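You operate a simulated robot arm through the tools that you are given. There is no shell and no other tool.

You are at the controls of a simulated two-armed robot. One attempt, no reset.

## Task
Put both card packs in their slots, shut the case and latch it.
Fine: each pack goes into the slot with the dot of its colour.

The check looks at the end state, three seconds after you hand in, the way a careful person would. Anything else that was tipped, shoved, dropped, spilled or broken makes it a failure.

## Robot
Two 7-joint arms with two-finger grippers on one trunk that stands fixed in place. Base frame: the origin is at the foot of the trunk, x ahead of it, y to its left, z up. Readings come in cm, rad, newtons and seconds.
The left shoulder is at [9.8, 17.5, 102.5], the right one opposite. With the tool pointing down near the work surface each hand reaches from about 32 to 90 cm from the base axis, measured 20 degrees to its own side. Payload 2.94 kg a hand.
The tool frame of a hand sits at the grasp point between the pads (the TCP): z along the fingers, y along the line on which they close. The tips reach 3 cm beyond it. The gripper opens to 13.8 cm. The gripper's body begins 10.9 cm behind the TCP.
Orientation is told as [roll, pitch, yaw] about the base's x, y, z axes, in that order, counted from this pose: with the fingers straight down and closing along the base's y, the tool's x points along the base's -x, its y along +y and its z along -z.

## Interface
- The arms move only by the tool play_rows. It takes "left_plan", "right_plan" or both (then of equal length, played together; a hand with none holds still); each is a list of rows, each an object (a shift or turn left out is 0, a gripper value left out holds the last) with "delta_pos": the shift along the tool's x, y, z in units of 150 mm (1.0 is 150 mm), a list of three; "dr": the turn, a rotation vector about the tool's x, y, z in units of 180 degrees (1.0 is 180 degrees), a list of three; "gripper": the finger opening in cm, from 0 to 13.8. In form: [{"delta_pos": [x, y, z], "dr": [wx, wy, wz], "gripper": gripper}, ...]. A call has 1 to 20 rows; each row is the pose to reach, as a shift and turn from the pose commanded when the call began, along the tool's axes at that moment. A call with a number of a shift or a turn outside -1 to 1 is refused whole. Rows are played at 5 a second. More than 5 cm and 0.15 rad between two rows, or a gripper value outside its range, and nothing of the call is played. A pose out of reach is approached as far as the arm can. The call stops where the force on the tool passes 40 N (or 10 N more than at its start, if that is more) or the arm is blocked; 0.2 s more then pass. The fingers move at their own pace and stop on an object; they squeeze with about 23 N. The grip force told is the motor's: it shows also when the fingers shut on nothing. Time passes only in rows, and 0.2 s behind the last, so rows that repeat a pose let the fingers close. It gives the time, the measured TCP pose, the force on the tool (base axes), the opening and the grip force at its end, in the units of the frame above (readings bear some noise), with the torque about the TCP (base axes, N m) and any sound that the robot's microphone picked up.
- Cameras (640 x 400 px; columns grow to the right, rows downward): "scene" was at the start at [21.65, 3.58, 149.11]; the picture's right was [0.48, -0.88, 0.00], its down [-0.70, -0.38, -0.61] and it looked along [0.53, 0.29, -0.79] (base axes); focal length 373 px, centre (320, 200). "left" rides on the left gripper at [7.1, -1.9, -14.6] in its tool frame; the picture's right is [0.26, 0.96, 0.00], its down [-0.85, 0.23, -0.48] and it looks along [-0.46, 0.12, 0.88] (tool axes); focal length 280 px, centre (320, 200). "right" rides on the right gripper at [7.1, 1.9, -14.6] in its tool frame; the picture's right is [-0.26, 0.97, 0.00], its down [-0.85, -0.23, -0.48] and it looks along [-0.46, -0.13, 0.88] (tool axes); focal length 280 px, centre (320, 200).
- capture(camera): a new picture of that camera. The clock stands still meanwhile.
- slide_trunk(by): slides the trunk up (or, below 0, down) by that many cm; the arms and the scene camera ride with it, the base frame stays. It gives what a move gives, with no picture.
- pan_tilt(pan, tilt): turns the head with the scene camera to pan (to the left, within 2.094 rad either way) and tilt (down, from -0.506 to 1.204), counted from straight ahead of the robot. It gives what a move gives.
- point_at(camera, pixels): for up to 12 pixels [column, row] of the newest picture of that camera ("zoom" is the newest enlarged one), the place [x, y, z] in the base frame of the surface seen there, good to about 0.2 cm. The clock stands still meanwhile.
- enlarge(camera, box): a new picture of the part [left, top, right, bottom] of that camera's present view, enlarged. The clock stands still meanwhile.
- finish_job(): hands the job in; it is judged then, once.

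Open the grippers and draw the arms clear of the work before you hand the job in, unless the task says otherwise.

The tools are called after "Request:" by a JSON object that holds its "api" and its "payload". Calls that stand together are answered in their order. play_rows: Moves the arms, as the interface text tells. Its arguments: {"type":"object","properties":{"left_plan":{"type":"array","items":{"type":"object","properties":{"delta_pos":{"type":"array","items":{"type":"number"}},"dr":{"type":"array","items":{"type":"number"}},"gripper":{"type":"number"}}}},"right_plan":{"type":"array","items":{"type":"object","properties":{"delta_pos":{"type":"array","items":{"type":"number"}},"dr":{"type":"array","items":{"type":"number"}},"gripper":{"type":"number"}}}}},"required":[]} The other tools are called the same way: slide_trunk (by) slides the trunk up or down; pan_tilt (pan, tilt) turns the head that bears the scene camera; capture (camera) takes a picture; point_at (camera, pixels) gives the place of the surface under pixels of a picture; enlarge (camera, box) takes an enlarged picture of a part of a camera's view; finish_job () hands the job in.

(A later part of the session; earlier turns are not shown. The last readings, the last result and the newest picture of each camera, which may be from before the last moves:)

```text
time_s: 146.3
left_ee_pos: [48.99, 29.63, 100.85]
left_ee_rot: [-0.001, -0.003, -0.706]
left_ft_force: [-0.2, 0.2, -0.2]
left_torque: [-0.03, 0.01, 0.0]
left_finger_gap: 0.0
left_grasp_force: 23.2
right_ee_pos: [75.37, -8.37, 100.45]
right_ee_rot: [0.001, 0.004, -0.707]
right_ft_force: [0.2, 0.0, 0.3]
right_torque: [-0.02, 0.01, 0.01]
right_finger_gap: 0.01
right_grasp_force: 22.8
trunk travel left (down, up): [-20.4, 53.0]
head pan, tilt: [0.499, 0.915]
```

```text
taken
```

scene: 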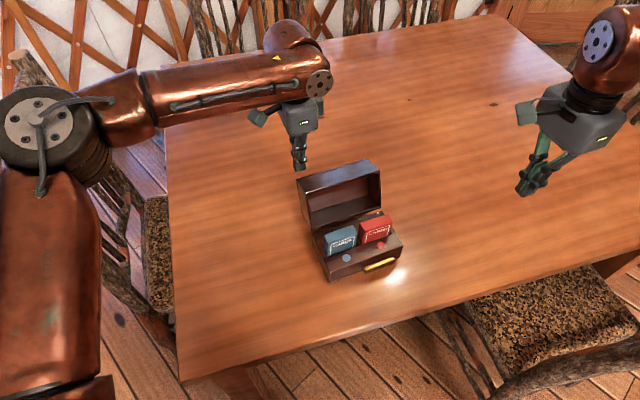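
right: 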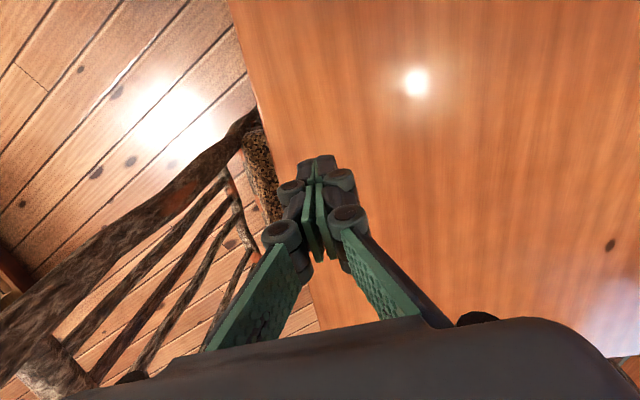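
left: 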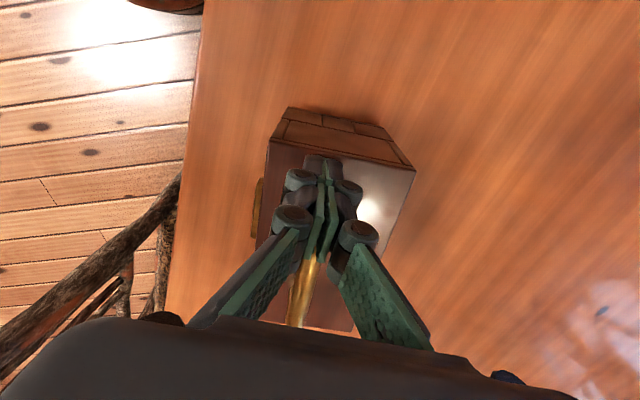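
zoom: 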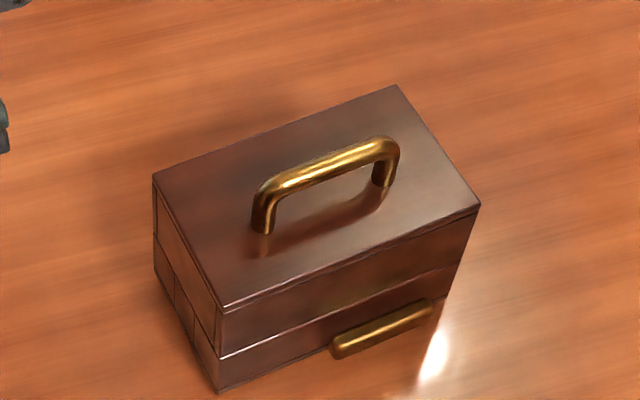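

The lid is shut flat (top z≈87.85 everywhere). The case may have shifted slightly, so I re-measure the lid corners and the latch bar.

Request:
{"api": "enlarge", "payload": {"camera": "scene", "box": [300, 170, 430, 290]}}

Request:
{"api": "point_at", "payload": {"camera": "zoom", "pixels": [[156, 178], [395, 88], [477, 204], [222, 304], [335, 343], [340, 355], [428, 302], [432, 312], [385, 322], [385, 333], [218, 380], [250, 340]]}}

Request:
{"api": "enlarge", "payload": {"camera": "scene", "box": [350, 245, 410, 285]}}

Request:
{"api": "point_at", "payload": {"camera": "zoom", "pixels": [[150, 240], [220, 215], [300, 190], [400, 150], [160, 260], [300, 210], [410, 165], [150, 200], [300, 140], [400, 100], [60, 290], [60, 200]]}}

```text
3.33 times, centred on (365, 230) of scene
```

zoom: 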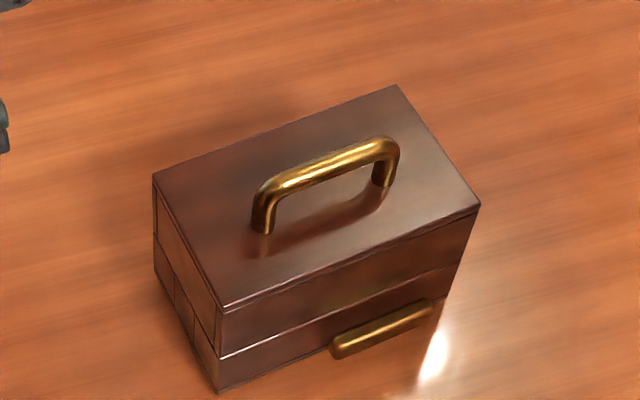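

```text
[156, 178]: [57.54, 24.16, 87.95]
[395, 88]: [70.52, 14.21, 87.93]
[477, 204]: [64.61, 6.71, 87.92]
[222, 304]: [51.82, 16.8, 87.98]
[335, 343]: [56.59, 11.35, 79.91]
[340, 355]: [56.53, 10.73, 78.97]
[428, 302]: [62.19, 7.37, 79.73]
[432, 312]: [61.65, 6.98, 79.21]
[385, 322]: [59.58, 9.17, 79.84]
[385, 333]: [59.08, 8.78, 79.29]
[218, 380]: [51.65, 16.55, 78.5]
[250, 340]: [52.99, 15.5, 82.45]
```

```text
10.00 times, centred on (380, 265) of scene
```

zoom: 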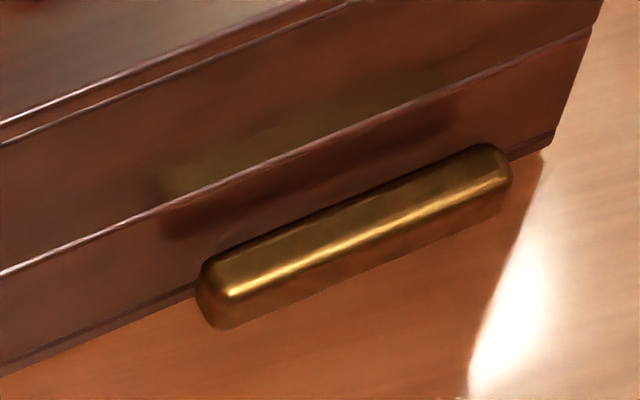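

```text
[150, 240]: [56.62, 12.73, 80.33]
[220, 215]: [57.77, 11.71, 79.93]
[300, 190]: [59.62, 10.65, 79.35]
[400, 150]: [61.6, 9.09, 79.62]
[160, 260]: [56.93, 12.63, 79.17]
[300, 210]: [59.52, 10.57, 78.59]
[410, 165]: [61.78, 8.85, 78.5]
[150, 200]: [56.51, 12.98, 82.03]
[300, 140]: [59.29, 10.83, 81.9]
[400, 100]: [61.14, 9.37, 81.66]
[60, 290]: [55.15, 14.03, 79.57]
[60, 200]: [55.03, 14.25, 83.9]
```

The case is shut; it now sits at angle -38° with its front at v'≈45.05, and the latch bar spans from 1.1 cm left to 6.1 cm right of the case's centre line — consistent with a bar pivoted at the centre that swings up. I'll turn it by pressing its short left stub down, using the right hand at yaw +52°; first both hands reposition.

Request:
{"api": "play_rows", "payload": {"right_plan": [{"delta_pos": [0.018, 0.002, 0], "dr": [0, 0, -0.006]}, {"delta_pos": [0.064, 0.009, 0], "dr": [0, 0, -0.02]}, {"delta_pos": [0.14, 0.019, 0], "dr": [0, 0, -0.04]}, {"delta_pos": [0.23, 0.03, 0], "dr": [0, 0, -0.065]}, {"delta_pos": [0.33, 0.045, 0], "dr": [0, 0, -0.093]}, {"delta_pos": [0.44, 0.06, 0], "dr": [0, 0, -0.123]}, {"delta_pos": [0.55, 0.074, 0], "dr": [0, 0, -0.154]}, {"delta_pos": [0.65, 0.088, 0], "dr": [0, 0, -0.183]}, {"delta_pos": [0.745, 0.1, 0], "dr": [0, 0, -0.21]}, {"delta_pos": [0.83, 0.11, 0], "dr": [0, 0, -0.232]}, {"delta_pos": [0.885, 0.12, 0], "dr": [0, 0, -0.248]}, {"delta_pos": [0.92, 0.124, 0], "dr": [0, 0, -0.257]}, {"delta_pos": [0.92, 0.124, 0], "dr": [0, 0, -0.257]}], "left_plan": [{"delta_pos": [0.015, 0.007, -0.007]}, {"delta_pos": [0.052, 0.025, -0.024]}, {"delta_pos": [0.112, 0.054, -0.05]}, {"delta_pos": [0.187, 0.09, -0.086]}, {"delta_pos": [0.27, 0.13, -0.123]}, {"delta_pos": [0.36, 0.173, -0.165]}, {"delta_pos": [0.448, 0.216, -0.206]}, {"delta_pos": [0.53, 0.256, -0.243]}, {"delta_pos": [0.605, 0.29, -0.278]}, {"delta_pos": [0.67, 0.324, -0.309]}, {"delta_pos": [0.717, 0.346, -0.33]}, {"delta_pos": [0.747, 0.36, -0.343]}, {"delta_pos": [0.747, 0.36, -0.343]}]}}

```text
time_s: 149.1
left_ee_pos: [44.02, 41.12, 105.84]
left_ee_rot: [-0.001, -0.003, -0.708]
left_ft_force: [-0.3, 0.7, 0.0]
left_torque: [-0.02, 0.0, -0.01]
left_finger_gap: 0.0
left_grasp_force: 22.6
right_ee_pos: [66.08, 2.18, 100.54]
right_ee_rot: [0.0, 0.002, 0.102]
right_ft_force: [-0.3, 0.6, -0.7]
right_torque: [0.0, -0.01, -0.01]
right_finger_gap: 0.0
right_grasp_force: 23.2
trunk travel left (down, up): [-20.4, 53.0]
head pan, tilt: [0.499, 0.915]
```

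Now the second half: to (54.5,10,96) with yaw 52°, in front of the case.

Request:
{"api": "play_rows", "payload": {"right_plan": [{"delta_pos": [0.014, 0.012, 0.006], "dr": [0, 0, -0.006]}, {"delta_pos": [0.05, 0.042, 0.02], "dr": [0, 0, -0.02]}, {"delta_pos": [0.107, 0.09, 0.045], "dr": [0, 0, -0.04]}, {"delta_pos": [0.18, 0.15, 0.075], "dr": [0, 0, -0.065]}, {"delta_pos": [0.258, 0.215, 0.108], "dr": [0, 0, -0.093]}, {"delta_pos": [0.344, 0.286, 0.144], "dr": [0, 0, -0.123]}, {"delta_pos": [0.43, 0.358, 0.18], "dr": [0, 0, -0.154]}, {"delta_pos": [0.508, 0.423, 0.213], "dr": [0, 0, -0.183]}, {"delta_pos": [0.58, 0.483, 0.243], "dr": [0, 0, -0.208]}, {"delta_pos": [0.644, 0.536, 0.27], "dr": [0, 0, -0.23]}, {"delta_pos": [0.687, 0.572, 0.288], "dr": [0, 0, -0.246]}, {"delta_pos": [0.716, 0.596, 0.3], "dr": [0, 0, -0.256]}, {"delta_pos": [0.716, 0.596, 0.3], "dr": [0, 0, -0.256]}]}}

Request:
{"api": "capture", "payload": {"camera": "scene"}}

Request:
{"api": "capture", "payload": {"camera": "right"}}

```text
time_s: 151.9
left_ee_pos: [44.06, 41.11, 106.0]
left_ee_rot: [-0.002, -0.003, -0.707]
left_ft_force: [0.0, -0.4, -0.5]
left_torque: [-0.01, -0.03, -0.01]
left_finger_gap: 0.0
left_grasp_force: 23.0
right_ee_pos: [54.37, 9.98, 95.99]
right_ee_rot: [0.003, 0.0, 0.906]
right_ft_force: [0.3, 0.3, 0.9]
right_torque: [-0.01, -0.03, 0.04]
right_finger_gap: 0.01
right_grasp_force: 23.5
trunk travel left (down, up): [-20.4, 53.0]
head pan, tilt: [0.499, 0.915]
```

```text
taken
```

scene: 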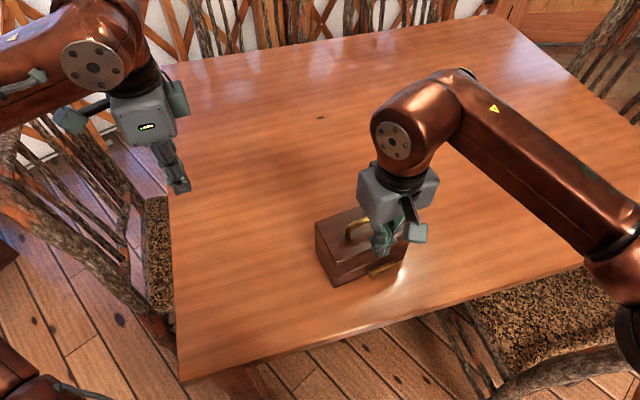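

```text
taken
```

right: 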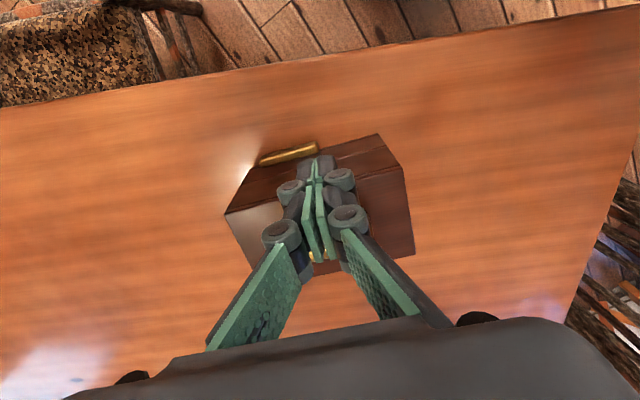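

The right camera now sees the front with the gold bar at (288,154). I enlarge to locate its ends precisely.

Request:
{"api": "enlarge", "payload": {"camera": "right", "box": [220, 120, 400, 220]}}

Request:
{"api": "point_at", "payload": {"camera": "zoom", "pixels": [[125, 152], [150, 140], [200, 130], [250, 115], [300, 103], [338, 88], [345, 75], [60, 190], [556, 60], [300, 80], [130, 120], [450, 80]]}}

```text
3.56 times, centred on (310, 170) of right
```

zoom: 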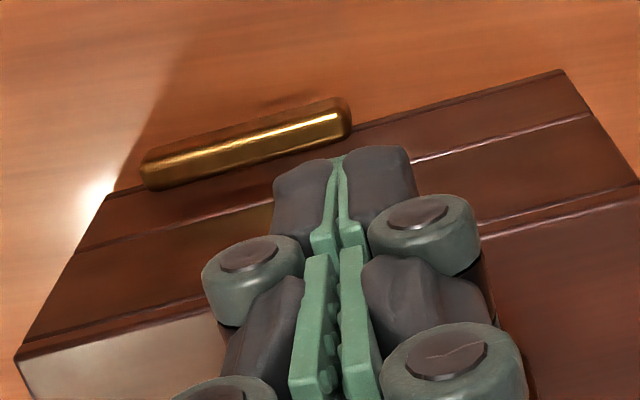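

```text
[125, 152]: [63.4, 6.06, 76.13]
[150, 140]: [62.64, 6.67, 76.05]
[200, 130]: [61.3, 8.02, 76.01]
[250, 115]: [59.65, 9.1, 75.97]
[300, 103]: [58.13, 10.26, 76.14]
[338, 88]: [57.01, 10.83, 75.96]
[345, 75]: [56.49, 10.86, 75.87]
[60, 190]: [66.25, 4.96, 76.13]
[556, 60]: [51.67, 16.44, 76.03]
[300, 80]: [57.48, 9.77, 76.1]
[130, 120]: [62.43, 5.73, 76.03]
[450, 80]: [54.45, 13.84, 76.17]
```

My sample points fell just beside the bar. I sample again on the bar itself.

Request:
{"api": "point_at", "payload": {"camera": "zoom", "pixels": [[150, 175], [155, 165], [200, 160], [250, 145], [300, 130], [338, 120], [345, 108], [345, 125], [335, 100], [142, 168], [350, 118], [250, 130]]}}

```text
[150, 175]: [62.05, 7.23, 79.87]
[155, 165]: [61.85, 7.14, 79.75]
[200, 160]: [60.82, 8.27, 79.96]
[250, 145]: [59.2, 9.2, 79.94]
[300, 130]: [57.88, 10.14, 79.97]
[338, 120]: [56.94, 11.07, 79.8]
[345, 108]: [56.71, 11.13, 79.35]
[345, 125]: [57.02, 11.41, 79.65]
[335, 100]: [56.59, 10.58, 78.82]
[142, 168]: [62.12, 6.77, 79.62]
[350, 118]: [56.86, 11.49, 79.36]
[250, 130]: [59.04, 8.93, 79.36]
```

The bar lies at u' 37.65–44.85, z 78.2–79.95, v' 43.1–44.1, standing off the front. Better than the stub: I'll come from the right with the hand tilted 35°, put the lower finger under the bar's free right end and swing it up. First I move right at height, tilting and opening to 7 cm.

Request:
{"api": "play_rows", "payload": {"right_plan": [{"delta_pos": [0, -0.018, 0], "dr": [-0.004, 0, 0], "gripper": 7}, {"delta_pos": [0, -0.06, 0], "dr": [-0.014, 0, 0], "gripper": 7}, {"delta_pos": [0, -0.13, 0], "dr": [-0.03, 0, 0]}, {"delta_pos": [0, -0.22, 0], "dr": [-0.049, 0, 0]}, {"delta_pos": [0, -0.32, 0], "dr": [-0.07, 0, 0]}, {"delta_pos": [0, -0.42, 0], "dr": [-0.093, 0, 0]}, {"delta_pos": [0, -0.53, 0], "dr": [-0.116, 0, 0]}, {"delta_pos": [0, -0.63, 0], "dr": [-0.138, 0, 0]}, {"delta_pos": [0, -0.72, 0], "dr": [-0.158, 0, 0]}, {"delta_pos": [0, -0.8, 0], "dr": [-0.175, 0, 0]}, {"delta_pos": [0, -0.855, 0], "dr": [-0.187, 0, 0]}, {"delta_pos": [0, -0.887, 0], "dr": [-0.1944, 0, 0]}, {"delta_pos": [0, -0.887, 0], "dr": [-0.1944, 0, 0]}]}}

Request:
{"api": "capture", "payload": {"camera": "scene"}}

Request:
{"api": "capture", "payload": {"camera": "right"}}

```text
time_s: 154.7
left_ee_pos: [44.14, 41.2, 105.85]
left_ee_rot: [-0.001, -0.002, -0.707]
left_ft_force: [0.5, 0.5, 1.0]
left_torque: [0.02, 0.02, 0.0]
left_finger_gap: 0.0
left_grasp_force: 23.6
right_ee_pos: [58.57, 2.2, 96.49]
right_ee_rot: [0.615, 0.0, 0.902]
right_ft_force: [-0.5, -0.6, -0.3]
right_torque: [-0.02, 0.0, -0.02]
right_finger_gap: 7.0
right_grasp_force: 0.0
right hand out of reach, approached as far as the arm can: row 7, 8, 9, 10, 11, 12, 13
trunk travel left (down, up): [-20.4, 53.0]
head pan, tilt: [0.499, 0.915]
```

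```text
taken
```

scene: 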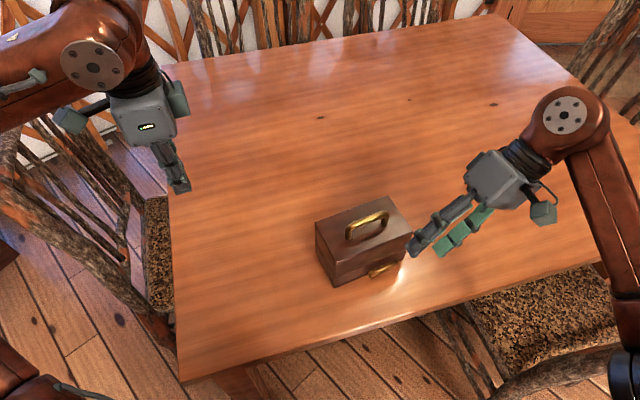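

```text
taken
```

right: 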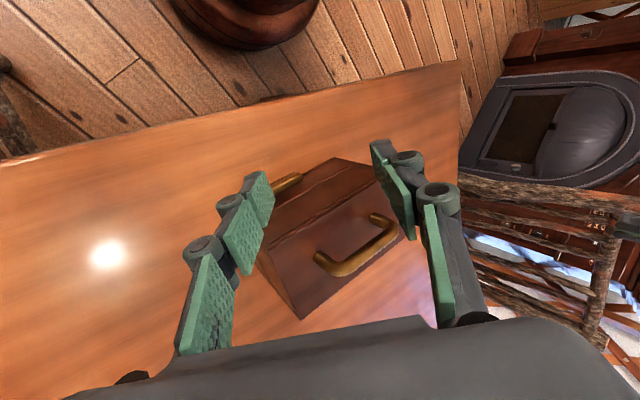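

The tilt was reached but the hand stopped short at u' 44.8, v' 37.8. Lower positions reach better, so I move down-forward toward the bar's right end.

Request:
{"api": "play_rows", "payload": {"right_plan": [{"delta_pos": [-0.006, -0.007, 0.006]}, {"delta_pos": [-0.022, -0.024, 0.02]}, {"delta_pos": [-0.05, -0.055, 0.047]}, {"delta_pos": [-0.09, -0.098, 0.083]}, {"delta_pos": [-0.135, -0.147, 0.125]}, {"delta_pos": [-0.18, -0.196, 0.167]}, {"delta_pos": [-0.225, -0.245, 0.208]}, {"delta_pos": [-0.265, -0.289, 0.246]}, {"delta_pos": [-0.295, -0.32, 0.273]}, {"delta_pos": [-0.313, -0.341, 0.29]}, {"delta_pos": [-0.313, -0.341, 0.29]}]}}

Request:
{"api": "enlarge", "payload": {"camera": "scene", "box": [300, 130, 560, 300]}}

Request:
{"api": "capture", "payload": {"camera": "right"}}

```text
time_s: 157.1
left_ee_pos: [44.07, 41.03, 105.91]
left_ee_rot: [0.001, -0.003, -0.706]
left_ft_force: [0.5, 0.0, 0.0]
left_torque: [0.01, -0.02, 0.02]
left_finger_gap: 0.04
left_grasp_force: 23.2
right_ee_pos: [57.77, 4.74, 91.06]
right_ee_rot: [0.613, 0.001, 0.9]
right_ft_force: [0.3, 0.0, 0.1]
right_torque: [0.0, -0.02, -0.01]
right_finger_gap: 7.0
right_grasp_force: 0.0
right hand out of reach, approached as far as the arm can: row 2, 3, 4, 5, 6, 7, 8, 9, 10, 11
trunk travel left (down, up): [-20.4, 53.0]
head pan, tilt: [0.499, 0.915]
```

```text
2.35 times, centred on (430, 215) of scene
```

zoom: 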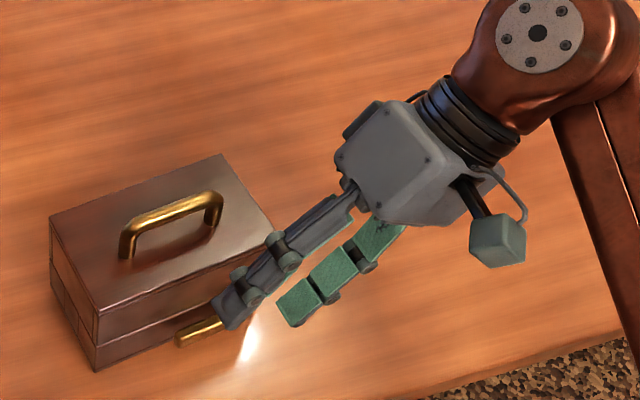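

```text
taken
```

right: 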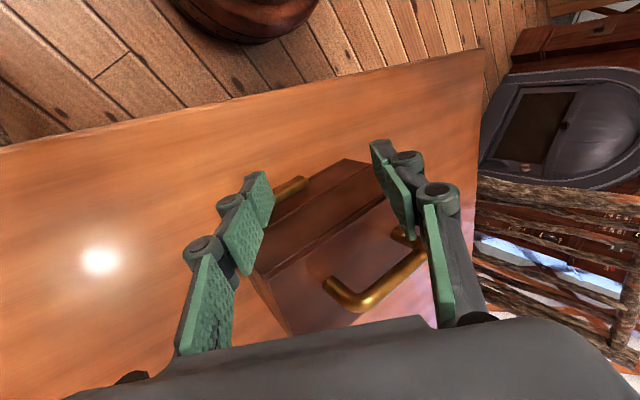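

The arm is at full stretch with the tilted hand. Lowering the trunk brings the shoulders forward (as seen earlier), so I first raise and pull back the right hand, then lower the trunk gently by 10 cm.

Request:
{"api": "play_rows", "payload": {"right_plan": [{"delta_pos": [0.006, 0.009, -0.013]}, {"delta_pos": [0.023, 0.032, -0.046]}, {"delta_pos": [0.05, 0.07, -0.1]}, {"delta_pos": [0.09, 0.12, -0.17]}, {"delta_pos": [0.13, 0.18, -0.255]}, {"delta_pos": [0.175, 0.24, -0.345]}, {"delta_pos": [0.22, 0.305, -0.435]}, {"delta_pos": [0.26, 0.36, -0.515]}, {"delta_pos": [0.295, 0.405, -0.58]}, {"delta_pos": [0.32, 0.44, -0.63]}, {"delta_pos": [0.333, 0.459, -0.655]}, {"delta_pos": [0.333, 0.459, -0.655]}]}}

Request:
{"api": "slide_trunk", "payload": {"by": -5}}

Request:
{"api": "slide_trunk", "payload": {"by": -5}}

Request:
{"api": "capture", "payload": {"camera": "scene"}}

```text
time_s: 159.7
left_ee_pos: [44.08, 41.14, 105.92]
left_ee_rot: [-0.001, -0.003, -0.707]
left_ft_force: [0.6, 0.1, 0.4]
left_torque: [-0.02, 0.01, 0.02]
left_finger_gap: 0.0
left_grasp_force: 23.0
right_ee_pos: [54.72, 1.03, 103.14]
right_ee_rot: [0.612, -0.001, 0.904]
right_ft_force: [0.0, 0.2, 0.7]
right_torque: [-0.02, -0.03, -0.04]
right_finger_gap: 6.98
right_grasp_force: 0.1
trunk travel left (down, up): [-20.4, 53.0]
head pan, tilt: [0.499, 0.915]
```

```text
time_s: 160.6
left_ee_pos: [43.85, 41.09, 101.1]
left_ee_rot: [0.001, -0.002, -0.707]
left_ft_force: [-0.5, -0.2, 0.0]
left_torque: [0.04, -0.07, -0.01]
left_finger_gap: 0.01
left_grasp_force: 22.9
right_ee_pos: [54.61, 1.04, 98.42]
right_ee_rot: [0.613, -0.002, 0.906]
right_ft_force: [-1.2, 0.3, 0.4]
right_torque: [-0.03, -0.08, -0.04]
right_finger_gap: 7.02
right_grasp_force: 0.1
trunk travel left (down, up): [-15.4, 58.0]
head pan, tilt: [0.499, 0.915]
```

```text
time_s: 161.5
left_ee_pos: [44.0, 41.04, 95.84]
left_ee_rot: [-0.002, -0.003, -0.706]
left_ft_force: [0.0, 0.7, -0.6]
left_torque: [-0.06, 0.06, -0.03]
left_finger_gap: 0.0
left_grasp_force: 23.1
right_ee_pos: [54.77, 1.06, 93.26]
right_ee_rot: [0.613, 0.0, 0.905]
right_ft_force: [0.8, 0.0, 0.5]
right_torque: [0.0, 0.02, -0.01]
right_finger_gap: 7.02
right_grasp_force: 0.0
trunk travel left (down, up): [-10.4, 63.0]
head pan, tilt: [0.499, 0.915]
```

```text
taken
```

scene: 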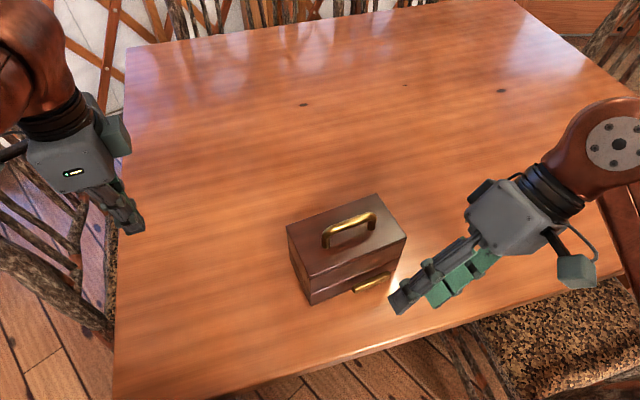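

The trunk is 10 cm lower and steady. I move the tilted hand toward the bar's right end again, still above it.

Request:
{"api": "play_rows", "payload": {"right_plan": [{"delta_pos": [-0.009, -0.007, 0.001]}, {"delta_pos": [-0.032, -0.024, 0.005]}, {"delta_pos": [-0.07, -0.05, 0.011]}, {"delta_pos": [-0.12, -0.09, 0.02]}, {"delta_pos": [-0.18, -0.13, 0.03]}, {"delta_pos": [-0.24, -0.176, 0.04]}, {"delta_pos": [-0.3, -0.22, 0.048]}, {"delta_pos": [-0.36, -0.264, 0.057]}, {"delta_pos": [-0.41, -0.3, 0.065]}, {"delta_pos": [-0.44, -0.323, 0.07]}, {"delta_pos": [-0.46, -0.337, 0.073]}, {"delta_pos": [-0.46, -0.337, 0.073]}]}}

Request:
{"api": "capture", "payload": {"camera": "scene"}}

Request:
{"api": "enlarge", "payload": {"camera": "scene", "box": [280, 170, 480, 310]}}

```text
time_s: 164.1
left_ee_pos: [43.91, 41.09, 95.87]
left_ee_rot: [0.001, -0.004, -0.707]
left_ft_force: [0.0, 1.3, -0.6]
left_torque: [0.02, -0.02, 0.03]
left_finger_gap: 0.0
left_grasp_force: 22.7
right_ee_pos: [61.95, 4.31, 89.43]
right_ee_rot: [0.612, 0.0, 0.906]
right_ft_force: [0.1, -0.4, 0.2]
right_torque: [-0.02, 0.0, 0.0]
right_finger_gap: 7.0
right_grasp_force: 0.1
trunk travel left (down, up): [-10.4, 63.0]
head pan, tilt: [0.499, 0.915]
```

```text
taken
```

scene: 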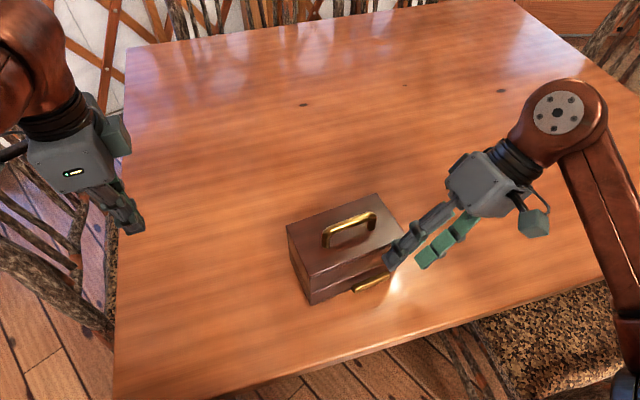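

```text
2.86 times, centred on (380, 240) of scene
```

zoom: 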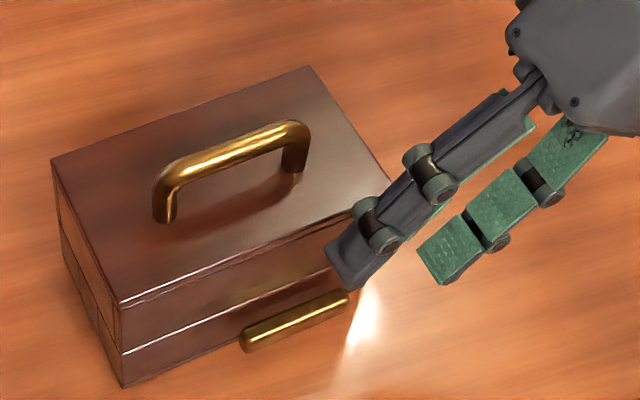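

Now the hand is at u' 46.2, v' 41.6, z 89.4. I check the fingertip positions with the camera before descending.

Request:
{"api": "point_at", "payload": {"camera": "zoom", "pixels": [[430, 265], [440, 282], [420, 250], [450, 235], [335, 255], [350, 288], [345, 270], [340, 300], [250, 340], [300, 320], [120, 310], [390, 170]]}}

```text
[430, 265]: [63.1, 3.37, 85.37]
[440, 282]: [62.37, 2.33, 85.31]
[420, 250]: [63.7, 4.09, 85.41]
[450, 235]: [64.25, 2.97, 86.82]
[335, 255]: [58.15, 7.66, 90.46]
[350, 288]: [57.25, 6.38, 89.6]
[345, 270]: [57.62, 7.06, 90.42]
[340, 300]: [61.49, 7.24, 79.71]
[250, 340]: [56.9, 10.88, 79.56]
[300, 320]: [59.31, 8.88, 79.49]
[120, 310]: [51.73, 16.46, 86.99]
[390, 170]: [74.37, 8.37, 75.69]
```

The lower finger's pad tip is at about (u' 47.5, z 85.1), as predicted. I descend in front of the bar's plane to bring it near the bar's underside level.

Request:
{"api": "play_rows", "payload": {"right_plan": [{"delta_pos": [0.013, -0.002, 0.012]}, {"delta_pos": [0.027, -0.007, 0.045]}, {"delta_pos": [0.027, -0.015, 0.1]}, {"delta_pos": [0.027, -0.025, 0.16]}, {"delta_pos": [0.027, -0.036, 0.23]}, {"delta_pos": [0.027, -0.047, 0.3]}, {"delta_pos": [0.027, -0.057, 0.37]}, {"delta_pos": [0.027, -0.066, 0.43]}, {"delta_pos": [0.027, -0.072, 0.465]}, {"delta_pos": [0.027, -0.074, 0.477]}, {"delta_pos": [0.027, -0.074, 0.477]}]}}

Request:
{"api": "enlarge", "payload": {"camera": "scene", "box": [300, 200, 460, 310]}}

Request:
{"api": "enlarge", "payload": {"camera": "right", "box": [160, 120, 460, 320]}}

```text
time_s: 166.5
left_ee_pos: [44.08, 41.03, 95.92]
left_ee_rot: [0.0, -0.004, -0.708]
left_ft_force: [0.1, 0.0, 0.1]
left_torque: [-0.01, -0.04, -0.01]
left_finger_gap: 0.0
left_grasp_force: 22.4
right_ee_pos: [59.07, 5.97, 82.91]
right_ee_rot: [0.614, -0.001, 0.906]
right_ft_force: [-0.4, 0.0, -0.3]
right_torque: [-0.02, 0.02, 0.02]
right_finger_gap: 6.98
right_grasp_force: 0.0
trunk travel left (down, up): [-10.4, 63.0]
head pan, tilt: [0.499, 0.915]
```

```text
3.64 times, centred on (380, 255) of scene
```

zoom: 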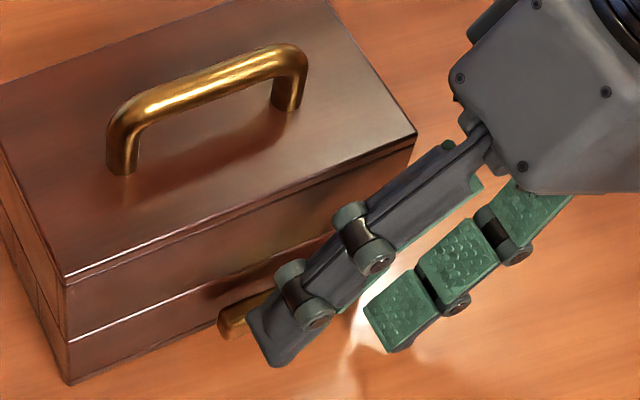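

```text
2.00 times, centred on (310, 220) of right
```

zoom: 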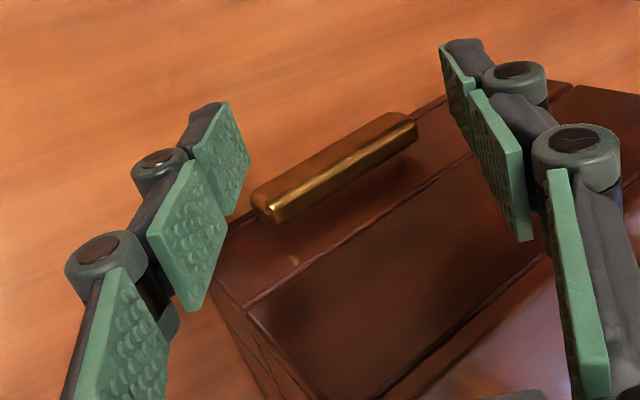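

The right view shows the bar end at (265,205) between the two fingers, lower finger tip at (235,115)–(240,200). I measure both.

Request:
{"api": "point_at", "payload": {"camera": "zoom", "pixels": [[205, 130], [225, 105], [245, 150], [232, 205], [200, 160], [258, 192], [268, 218], [280, 200], [405, 118], [415, 130], [340, 160], [340, 185]]}}

```text
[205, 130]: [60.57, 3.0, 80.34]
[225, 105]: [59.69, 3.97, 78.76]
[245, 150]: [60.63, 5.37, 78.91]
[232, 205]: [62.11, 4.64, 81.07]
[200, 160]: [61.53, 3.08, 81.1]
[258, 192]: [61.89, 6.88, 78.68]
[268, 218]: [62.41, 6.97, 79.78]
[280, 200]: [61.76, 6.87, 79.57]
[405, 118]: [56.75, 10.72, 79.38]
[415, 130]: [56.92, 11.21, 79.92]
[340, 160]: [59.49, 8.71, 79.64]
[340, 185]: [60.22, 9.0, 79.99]
```

Lower finger tip is at u' ≈44.3, z≈78.6, bar's right end at 44.85 with underside 78.2. I lower 1.5 cm and then slide toward the case so the finger lies under the bar's end.

Request:
{"api": "play_rows", "payload": {"right_plan": [{"delta_pos": [0, -0.012, 0.022]}, {"delta_pos": [0, -0.03, 0.05]}, {"delta_pos": [0, -0.045, 0.08]}, {"delta_pos": [0, -0.049, 0.088]}, {"delta_pos": [-0.02, -0.049, 0.088]}, {"delta_pos": [-0.05, -0.049, 0.088]}, {"delta_pos": [-0.08, -0.049, 0.088]}, {"delta_pos": [-0.11, -0.049, 0.088]}, {"delta_pos": [-0.133, -0.049, 0.088]}, {"delta_pos": [-0.133, -0.049, 0.088]}]}}

Request:
{"api": "enlarge", "payload": {"camera": "right", "box": [160, 120, 460, 320]}}

Request:
{"api": "enlarge", "payload": {"camera": "scene", "box": [300, 200, 460, 310]}}

```text
time_s: 168.7
left_ee_pos: [43.97, 40.98, 95.95]
left_ee_rot: [-0.001, -0.004, -0.708]
left_ft_force: [-0.7, -1.4, 0.8]
left_torque: [0.02, -0.04, -0.01]
left_finger_gap: 0.01
left_grasp_force: 23.1
right_ee_pos: [60.25, 7.63, 81.35]
right_ee_rot: [0.612, 0.0, 0.906]
right_ft_force: [-1.7, -6.4, 0.4]
right_torque: [-0.18, 0.1, -0.15]
right_finger_gap: 7.12
right_grasp_force: 0.8
trunk travel left (down, up): [-10.4, 63.0]
head pan, tilt: [0.499, 0.915]
```

```text
2.00 times, centred on (310, 220) of right
```

zoom: 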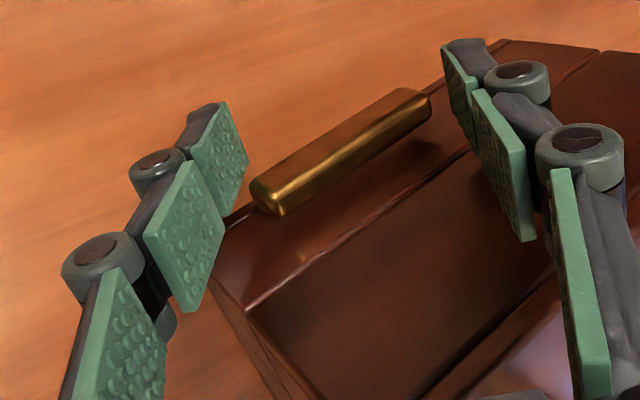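

```text
3.64 times, centred on (380, 255) of scene
```

zoom: 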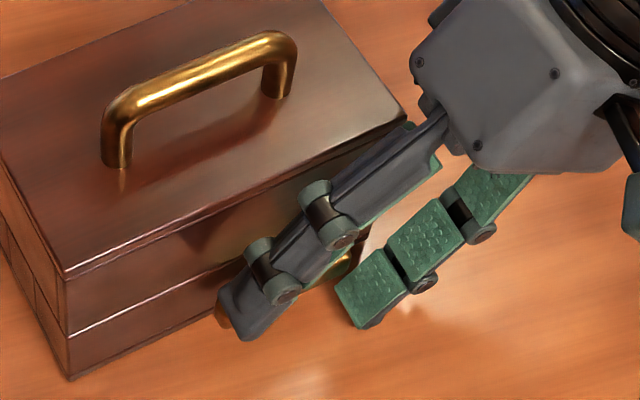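

There is a 6 N push and the case seems to have shifted slightly, so something touches its front. I re-measure the case and bar relative to the fingers.

Request:
{"api": "point_at", "payload": {"camera": "zoom", "pixels": [[66, 272], [402, 118], [100, 300], [70, 370], [140, 290], [220, 320], [345, 268], [270, 240], [340, 190], [345, 300], [345, 225], [180, 15]]}}

Request:
{"api": "enlarge", "payload": {"camera": "right", "box": [160, 120, 460, 320]}}

Request:
{"api": "point_at", "payload": {"camera": "zoom", "pixels": [[222, 108], [245, 150], [230, 205], [256, 185], [266, 210], [280, 195], [425, 95], [430, 110], [340, 150], [340, 170], [246, 308], [500, 42]]}}

```text
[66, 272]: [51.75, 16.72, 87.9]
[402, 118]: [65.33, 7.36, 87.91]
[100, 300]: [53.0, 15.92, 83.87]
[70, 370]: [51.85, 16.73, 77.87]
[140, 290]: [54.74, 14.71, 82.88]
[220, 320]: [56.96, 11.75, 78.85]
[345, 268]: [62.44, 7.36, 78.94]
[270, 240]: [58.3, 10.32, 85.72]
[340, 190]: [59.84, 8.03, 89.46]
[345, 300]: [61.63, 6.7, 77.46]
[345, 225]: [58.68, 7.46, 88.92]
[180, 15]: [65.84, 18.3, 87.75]
```

```text
2.00 times, centred on (310, 220) of right
```

zoom: 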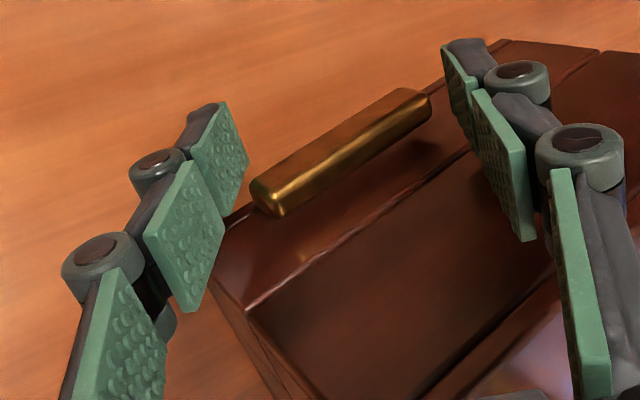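

```text
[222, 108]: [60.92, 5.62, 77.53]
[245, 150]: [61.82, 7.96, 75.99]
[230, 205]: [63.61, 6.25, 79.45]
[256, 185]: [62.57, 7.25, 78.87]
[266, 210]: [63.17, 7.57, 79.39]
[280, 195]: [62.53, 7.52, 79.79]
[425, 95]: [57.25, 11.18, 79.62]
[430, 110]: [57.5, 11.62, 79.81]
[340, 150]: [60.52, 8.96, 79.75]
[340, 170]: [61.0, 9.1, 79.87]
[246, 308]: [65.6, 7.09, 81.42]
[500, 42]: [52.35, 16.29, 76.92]
```

The finger edge is butting the bar's end instead of passing under it, and turned the case about 3°. I back off 2.4 cm and re-measure.

Request:
{"api": "play_rows", "payload": {"right_plan": [{"delta_pos": [0.03, 0, 0]}, {"delta_pos": [0.08, 0, 0]}, {"delta_pos": [0.13, 0, 0]}, {"delta_pos": [0.16, 0, 0]}, {"delta_pos": [0.16, 0, 0]}]}}

Request:
{"api": "enlarge", "payload": {"camera": "right", "box": [160, 120, 460, 320]}}

Request:
{"api": "point_at", "payload": {"camera": "zoom", "pixels": [[222, 108], [243, 148], [245, 160], [230, 205], [256, 190], [266, 215], [280, 190], [415, 100], [420, 115], [340, 150], [340, 175], [300, 200]]}}

Request:
{"api": "enlarge", "payload": {"camera": "scene", "box": [280, 180, 440, 310]}}

Request:
{"api": "point_at", "payload": {"camera": "zoom", "pixels": [[25, 175], [320, 55], [415, 165], [100, 295], [150, 320], [120, 370], [230, 330], [300, 300], [400, 240], [270, 310], [400, 200], [200, 300]]}}

```text
time_s: 169.9
left_ee_pos: [44.13, 41.06, 95.94]
left_ee_rot: [0.0, -0.003, -0.707]
left_ft_force: [0.7, 0.2, 0.2]
left_torque: [0.0, 0.0, -0.03]
left_finger_gap: 0.02
left_grasp_force: 23.2
right_ee_pos: [58.69, 5.65, 81.35]
right_ee_rot: [0.615, -0.001, 0.905]
right_ft_force: [-0.6, -0.1, 0.0]
right_torque: [-0.01, 0.03, 0.01]
right_finger_gap: 6.97
right_grasp_force: 0.1
trunk travel left (down, up): [-10.4, 63.0]
head pan, tilt: [0.499, 0.915]
```

```text
2.00 times, centred on (310, 220) of right
```

zoom: 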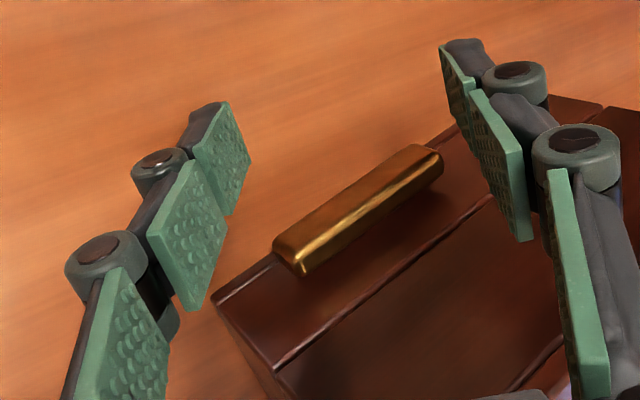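

```text
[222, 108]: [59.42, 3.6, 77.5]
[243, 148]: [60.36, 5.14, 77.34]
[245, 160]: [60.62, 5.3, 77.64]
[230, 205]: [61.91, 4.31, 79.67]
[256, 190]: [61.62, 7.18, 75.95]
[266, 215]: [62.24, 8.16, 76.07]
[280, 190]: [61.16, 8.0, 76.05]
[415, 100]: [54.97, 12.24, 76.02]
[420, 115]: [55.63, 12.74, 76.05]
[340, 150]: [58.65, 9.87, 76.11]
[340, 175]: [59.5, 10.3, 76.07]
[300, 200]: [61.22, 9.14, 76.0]
```

```text
3.08 times, centred on (360, 245) of scene
```

zoom: 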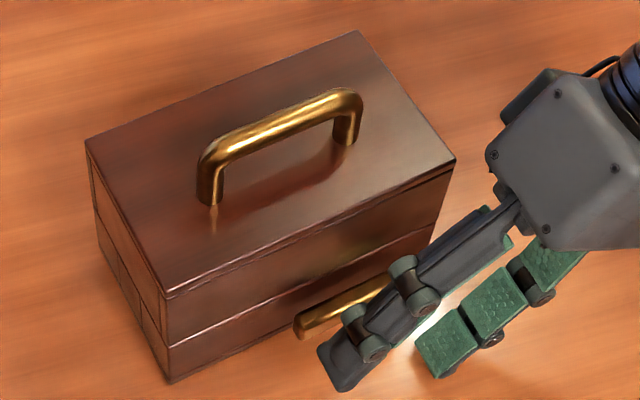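

```text
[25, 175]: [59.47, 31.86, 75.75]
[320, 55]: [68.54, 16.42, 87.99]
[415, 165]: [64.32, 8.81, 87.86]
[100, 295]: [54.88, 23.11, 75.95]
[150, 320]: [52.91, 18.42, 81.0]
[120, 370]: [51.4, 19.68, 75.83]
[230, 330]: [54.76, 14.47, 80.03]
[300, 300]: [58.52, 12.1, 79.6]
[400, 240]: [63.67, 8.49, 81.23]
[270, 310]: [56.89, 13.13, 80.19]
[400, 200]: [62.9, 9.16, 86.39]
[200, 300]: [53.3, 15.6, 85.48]
```

The case now stands at -34°. I measure the bar in its new position.

Request:
{"api": "enlarge", "payload": {"camera": "right", "box": [160, 120, 460, 320]}}

Request:
{"api": "point_at", "payload": {"camera": "zoom", "pixels": [[278, 243], [276, 252], [300, 272], [305, 260], [415, 150], [440, 158], [443, 170], [350, 200], [365, 215], [340, 195], [285, 262], [430, 150]]}}

Request:
{"api": "enlarge", "payload": {"camera": "scene", "box": [280, 180, 440, 310]}}

Request:
{"api": "point_at", "payload": {"camera": "zoom", "pixels": [[168, 293], [452, 158], [88, 145], [355, 33], [298, 330], [300, 318], [380, 285], [385, 290]]}}

```text
2.00 times, centred on (310, 220) of right
```

zoom: 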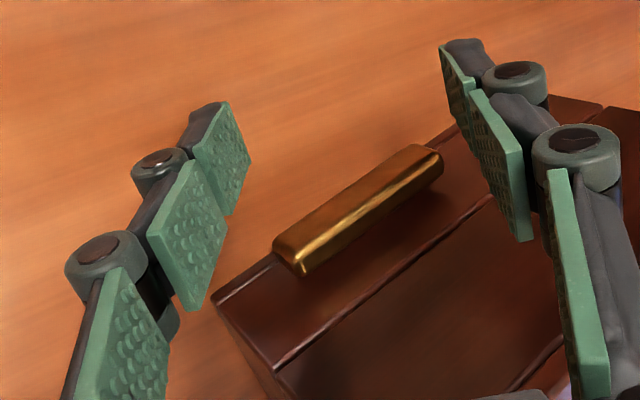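

```text
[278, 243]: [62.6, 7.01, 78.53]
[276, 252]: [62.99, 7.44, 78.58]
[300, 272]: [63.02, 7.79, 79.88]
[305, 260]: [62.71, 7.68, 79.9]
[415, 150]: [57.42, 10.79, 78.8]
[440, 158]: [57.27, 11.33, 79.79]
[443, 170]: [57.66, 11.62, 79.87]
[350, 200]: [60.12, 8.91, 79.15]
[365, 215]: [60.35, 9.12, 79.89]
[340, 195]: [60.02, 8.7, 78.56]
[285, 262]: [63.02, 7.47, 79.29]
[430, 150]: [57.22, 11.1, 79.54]
```

```text
3.08 times, centred on (360, 245) of scene
```

zoom: 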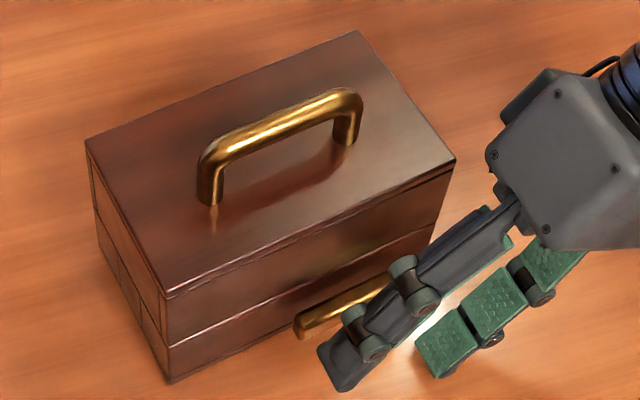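

```text
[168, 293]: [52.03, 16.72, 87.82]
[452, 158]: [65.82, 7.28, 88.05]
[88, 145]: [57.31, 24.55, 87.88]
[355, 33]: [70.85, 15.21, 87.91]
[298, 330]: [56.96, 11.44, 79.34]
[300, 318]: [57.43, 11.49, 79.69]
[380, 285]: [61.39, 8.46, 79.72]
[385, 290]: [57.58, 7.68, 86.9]
```

The case is at -34.5°; bar from u'' 40.75 to 47.75 with a centre line at 41.76, front at v'' 41.2. I realign the hand's yaw by 3.6° and lower the finger 0.45 cm so its pad clears the bar's underside.

Request:
{"api": "play_rows", "payload": {"right_plan": [{"delta_pos": [0, -0.008, 0.003], "dr": [0, 0.004, -0.0055]}, {"delta_pos": [0, -0.018, 0.008], "dr": [0, 0.008, -0.011]}, {"delta_pos": [0, -0.031, 0.015], "dr": [0, 0.0115, -0.0164]}, {"delta_pos": [0, -0.031, 0.015], "dr": [0, 0.0115, -0.0164]}]}}

Request:
{"api": "enlarge", "payload": {"camera": "right", "box": [160, 120, 460, 320]}}

Request:
{"api": "point_at", "payload": {"camera": "zoom", "pixels": [[222, 108], [232, 125], [243, 148], [245, 160], [230, 205], [210, 150], [200, 140], [248, 165]]}}

```text
time_s: 170.9
left_ee_pos: [44.14, 41.16, 95.92]
left_ee_rot: [0.0, -0.003, -0.708]
left_ft_force: [0.1, -0.3, -0.7]
left_torque: [0.02, 0.01, 0.02]
left_finger_gap: 0.0
left_grasp_force: 23.3
right_ee_pos: [58.94, 5.6, 81.01]
right_ee_rot: [0.614, 0.0, 0.967]
right_ft_force: [-0.3, -0.2, -0.1]
right_torque: [-0.01, -0.01, 0.01]
right_finger_gap: 7.02
right_grasp_force: 0.0
trunk travel left (down, up): [-10.4, 63.0]
head pan, tilt: [0.499, 0.915]
```

```text
2.00 times, centred on (310, 220) of right
```

zoom: 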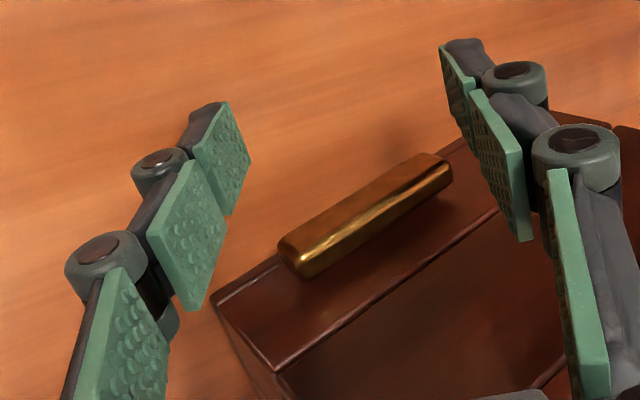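

```text
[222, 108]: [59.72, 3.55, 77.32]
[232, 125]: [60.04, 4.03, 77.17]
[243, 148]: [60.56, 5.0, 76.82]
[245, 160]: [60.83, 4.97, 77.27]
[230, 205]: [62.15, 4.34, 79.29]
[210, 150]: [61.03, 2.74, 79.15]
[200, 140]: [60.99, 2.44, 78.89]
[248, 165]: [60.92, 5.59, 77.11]
```

The finger tip is now at about (u'' 47.1, z 77.0), which should pass under the bar's end. I slide in toward the case 3 cm in small steps.

Request:
{"api": "play_rows", "payload": {"right_plan": [{"delta_pos": [-0.03, 0, 0]}, {"delta_pos": [-0.07, 0, 0]}, {"delta_pos": [-0.11, 0, 0]}, {"delta_pos": [-0.145, 0, 0]}, {"delta_pos": [-0.17, 0, 0]}, {"delta_pos": [-0.17, 0, 0]}]}}

Request:
{"api": "enlarge", "payload": {"camera": "right", "box": [160, 120, 460, 320]}}

Request:
{"api": "point_at", "payload": {"camera": "zoom", "pixels": [[222, 108], [232, 125], [243, 148], [245, 160], [254, 195], [265, 215], [280, 200], [420, 110], [340, 165]]}}

```text
time_s: 172.3
left_ee_pos: [44.03, 41.04, 95.89]
left_ee_rot: [0.0, -0.005, -0.707]
left_ft_force: [0.5, -0.5, -0.4]
left_torque: [-0.01, 0.01, -0.02]
left_finger_gap: 0.01
left_grasp_force: 22.7
right_ee_pos: [60.34, 7.69, 81.05]
right_ee_rot: [0.615, 0.001, 0.966]
right_ft_force: [0.1, 0.4, 0.1]
right_torque: [0.01, 0.03, 0.0]
right_finger_gap: 6.96
right_grasp_force: 0.2
trunk travel left (down, up): [-10.4, 63.0]
head pan, tilt: [0.499, 0.915]
```

```text
2.00 times, centred on (310, 220) of right
```

zoom: 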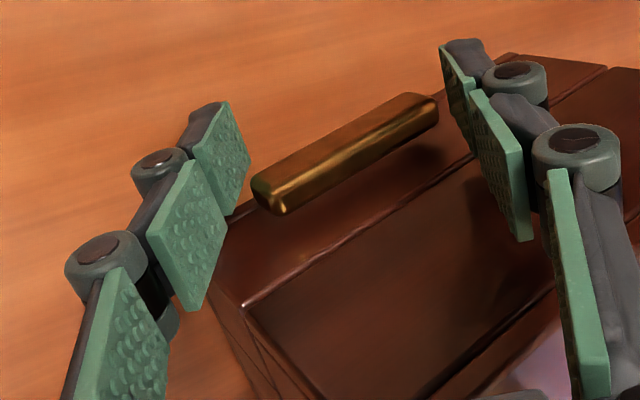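

```text
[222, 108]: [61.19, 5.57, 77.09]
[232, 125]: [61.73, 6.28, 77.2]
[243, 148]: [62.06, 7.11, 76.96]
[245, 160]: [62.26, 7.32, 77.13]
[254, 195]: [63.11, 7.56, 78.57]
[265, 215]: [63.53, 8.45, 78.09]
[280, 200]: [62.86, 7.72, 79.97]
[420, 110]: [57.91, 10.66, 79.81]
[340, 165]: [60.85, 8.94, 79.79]
```

No force: the finger is entering under the bar's end. I advance 0.5 cm more, then lift along the arc a first ~15°.

Request:
{"api": "play_rows", "payload": {"right_plan": [{"delta_pos": [-0.015, 0, 0]}, {"delta_pos": [-0.033, 0, 0]}, {"delta_pos": [-0.033, 0.012, -0.017]}, {"delta_pos": [-0.033, 0.03, -0.043]}, {"delta_pos": [-0.033, 0.048, -0.069]}, {"delta_pos": [-0.033, 0.065, -0.092]}, {"delta_pos": [-0.033, 0.073, -0.104]}, {"delta_pos": [-0.033, 0.073, -0.104]}]}}

Request:
{"api": "enlarge", "payload": {"camera": "right", "box": [160, 120, 460, 320]}}

Request:
{"api": "enlarge", "payload": {"camera": "scene", "box": [280, 180, 440, 310]}}

```text
time_s: 174.1
left_ee_pos: [44.07, 41.11, 95.96]
left_ee_rot: [0.0, -0.004, -0.705]
left_ft_force: [0.3, -0.3, 0.6]
left_torque: [-0.02, 0.0, -0.02]
left_finger_gap: 0.01
left_grasp_force: 23.1
right_ee_pos: [60.71, 7.98, 83.03]
right_ee_rot: [0.615, -0.001, 0.968]
right_ft_force: [0.2, -0.7, -0.2]
right_torque: [-0.01, -0.01, 0.03]
right_finger_gap: 6.98
right_grasp_force: 0.1
trunk travel left (down, up): [-10.4, 63.0]
head pan, tilt: [0.499, 0.915]
```

```text
2.00 times, centred on (310, 220) of right
```

zoom: 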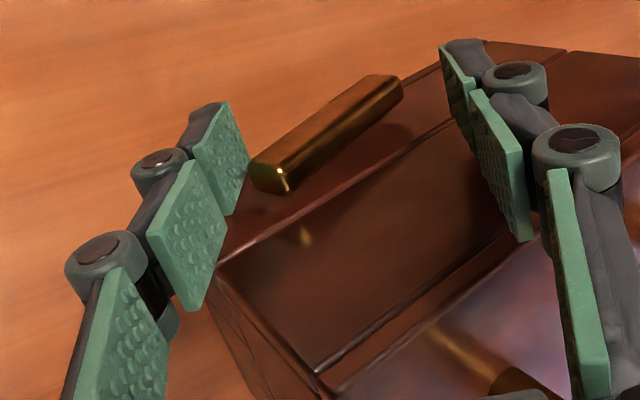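

```text
3.08 times, centred on (360, 245) of scene
```

zoom: 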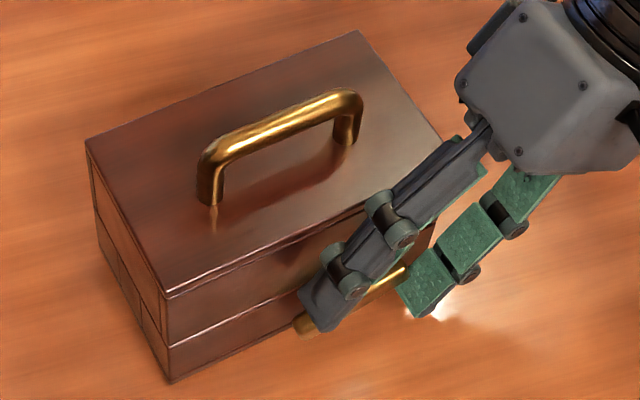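

The case hasn't moved. I measure the bar to see whether its right end has risen.

Request:
{"api": "enlarge", "payload": {"camera": "right", "box": [160, 120, 460, 320]}}

Request:
{"api": "point_at", "payload": {"camera": "zoom", "pixels": [[255, 165], [275, 180], [270, 160], [300, 150], [340, 120], [380, 90], [395, 85], [245, 150], [232, 125], [230, 205], [285, 180], [400, 95]]}}

```text
2.00 times, centred on (310, 220) of right
```

zoom: 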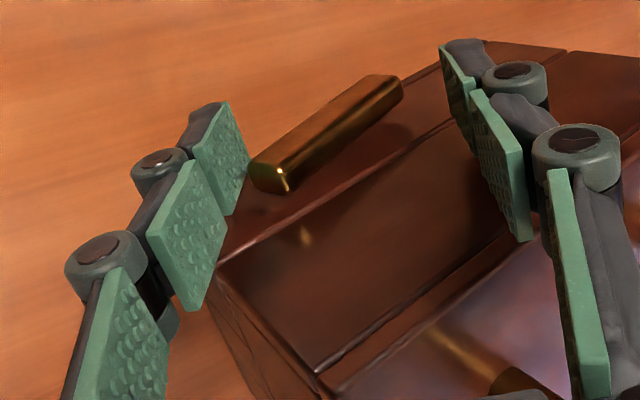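

```text
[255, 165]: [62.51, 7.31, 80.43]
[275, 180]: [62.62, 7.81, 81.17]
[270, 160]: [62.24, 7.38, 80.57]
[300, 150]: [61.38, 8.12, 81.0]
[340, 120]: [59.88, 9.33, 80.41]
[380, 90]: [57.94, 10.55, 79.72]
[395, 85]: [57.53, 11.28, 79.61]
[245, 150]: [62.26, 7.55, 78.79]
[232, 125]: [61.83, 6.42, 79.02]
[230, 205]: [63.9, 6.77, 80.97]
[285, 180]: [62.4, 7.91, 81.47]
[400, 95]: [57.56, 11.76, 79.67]
```

The bar's right end top rose to 81.4 while its left end stayed at 79.65 — it swings up about the centre pivot as hoped. I continue along the arc to about 60°.

Request:
{"api": "play_rows", "payload": {"right_plan": [{"delta_pos": [0, 0.02, -0.018]}, {"delta_pos": [0, 0.05, -0.044]}, {"delta_pos": [0, 0.079, -0.068]}, {"delta_pos": [0, 0.11, -0.085]}, {"delta_pos": [0, 0.14, -0.1]}, {"delta_pos": [0, 0.1725, -0.114]}, {"delta_pos": [0, 0.205, -0.126]}, {"delta_pos": [0, 0.24, -0.138]}, {"delta_pos": [0, 0.27, -0.1465]}, {"delta_pos": [0, 0.27, -0.1465]}]}}

Request:
{"api": "enlarge", "payload": {"camera": "right", "box": [160, 120, 460, 320]}}

Request:
{"api": "enlarge", "payload": {"camera": "scene", "box": [280, 180, 440, 310]}}

```text
time_s: 176.3
left_ee_pos: [44.0, 41.08, 95.89]
left_ee_rot: [0.0, -0.004, -0.707]
left_ft_force: [0.3, 1.0, -0.5]
left_torque: [0.0, 0.0, -0.02]
left_finger_gap: 0.0
left_grasp_force: 23.1
right_ee_pos: [58.96, 9.12, 86.9]
right_ee_rot: [0.616, 0.0, 0.969]
right_ft_force: [0.4, 0.0, 1.3]
right_torque: [0.01, 0.0, 0.0]
right_finger_gap: 6.99
right_grasp_force: 0.1
trunk travel left (down, up): [-10.4, 63.0]
head pan, tilt: [0.499, 0.915]
```

```text
2.00 times, centred on (310, 220) of right
```

zoom: 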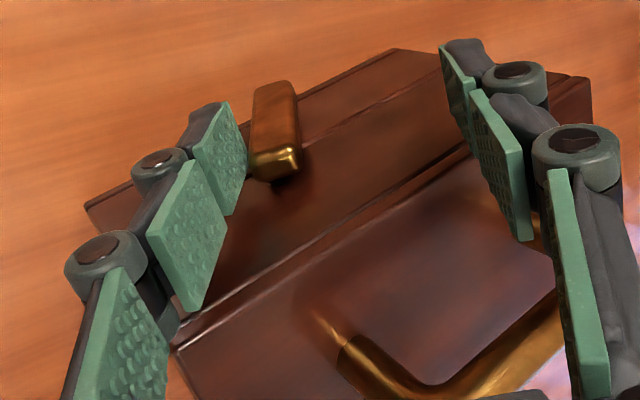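

```text
3.08 times, centred on (360, 245) of scene
```

zoom: 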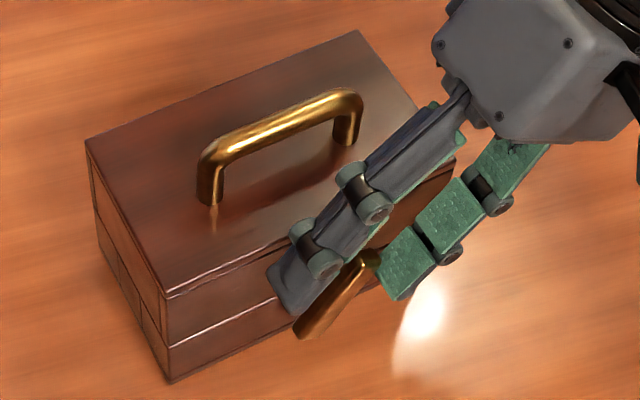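

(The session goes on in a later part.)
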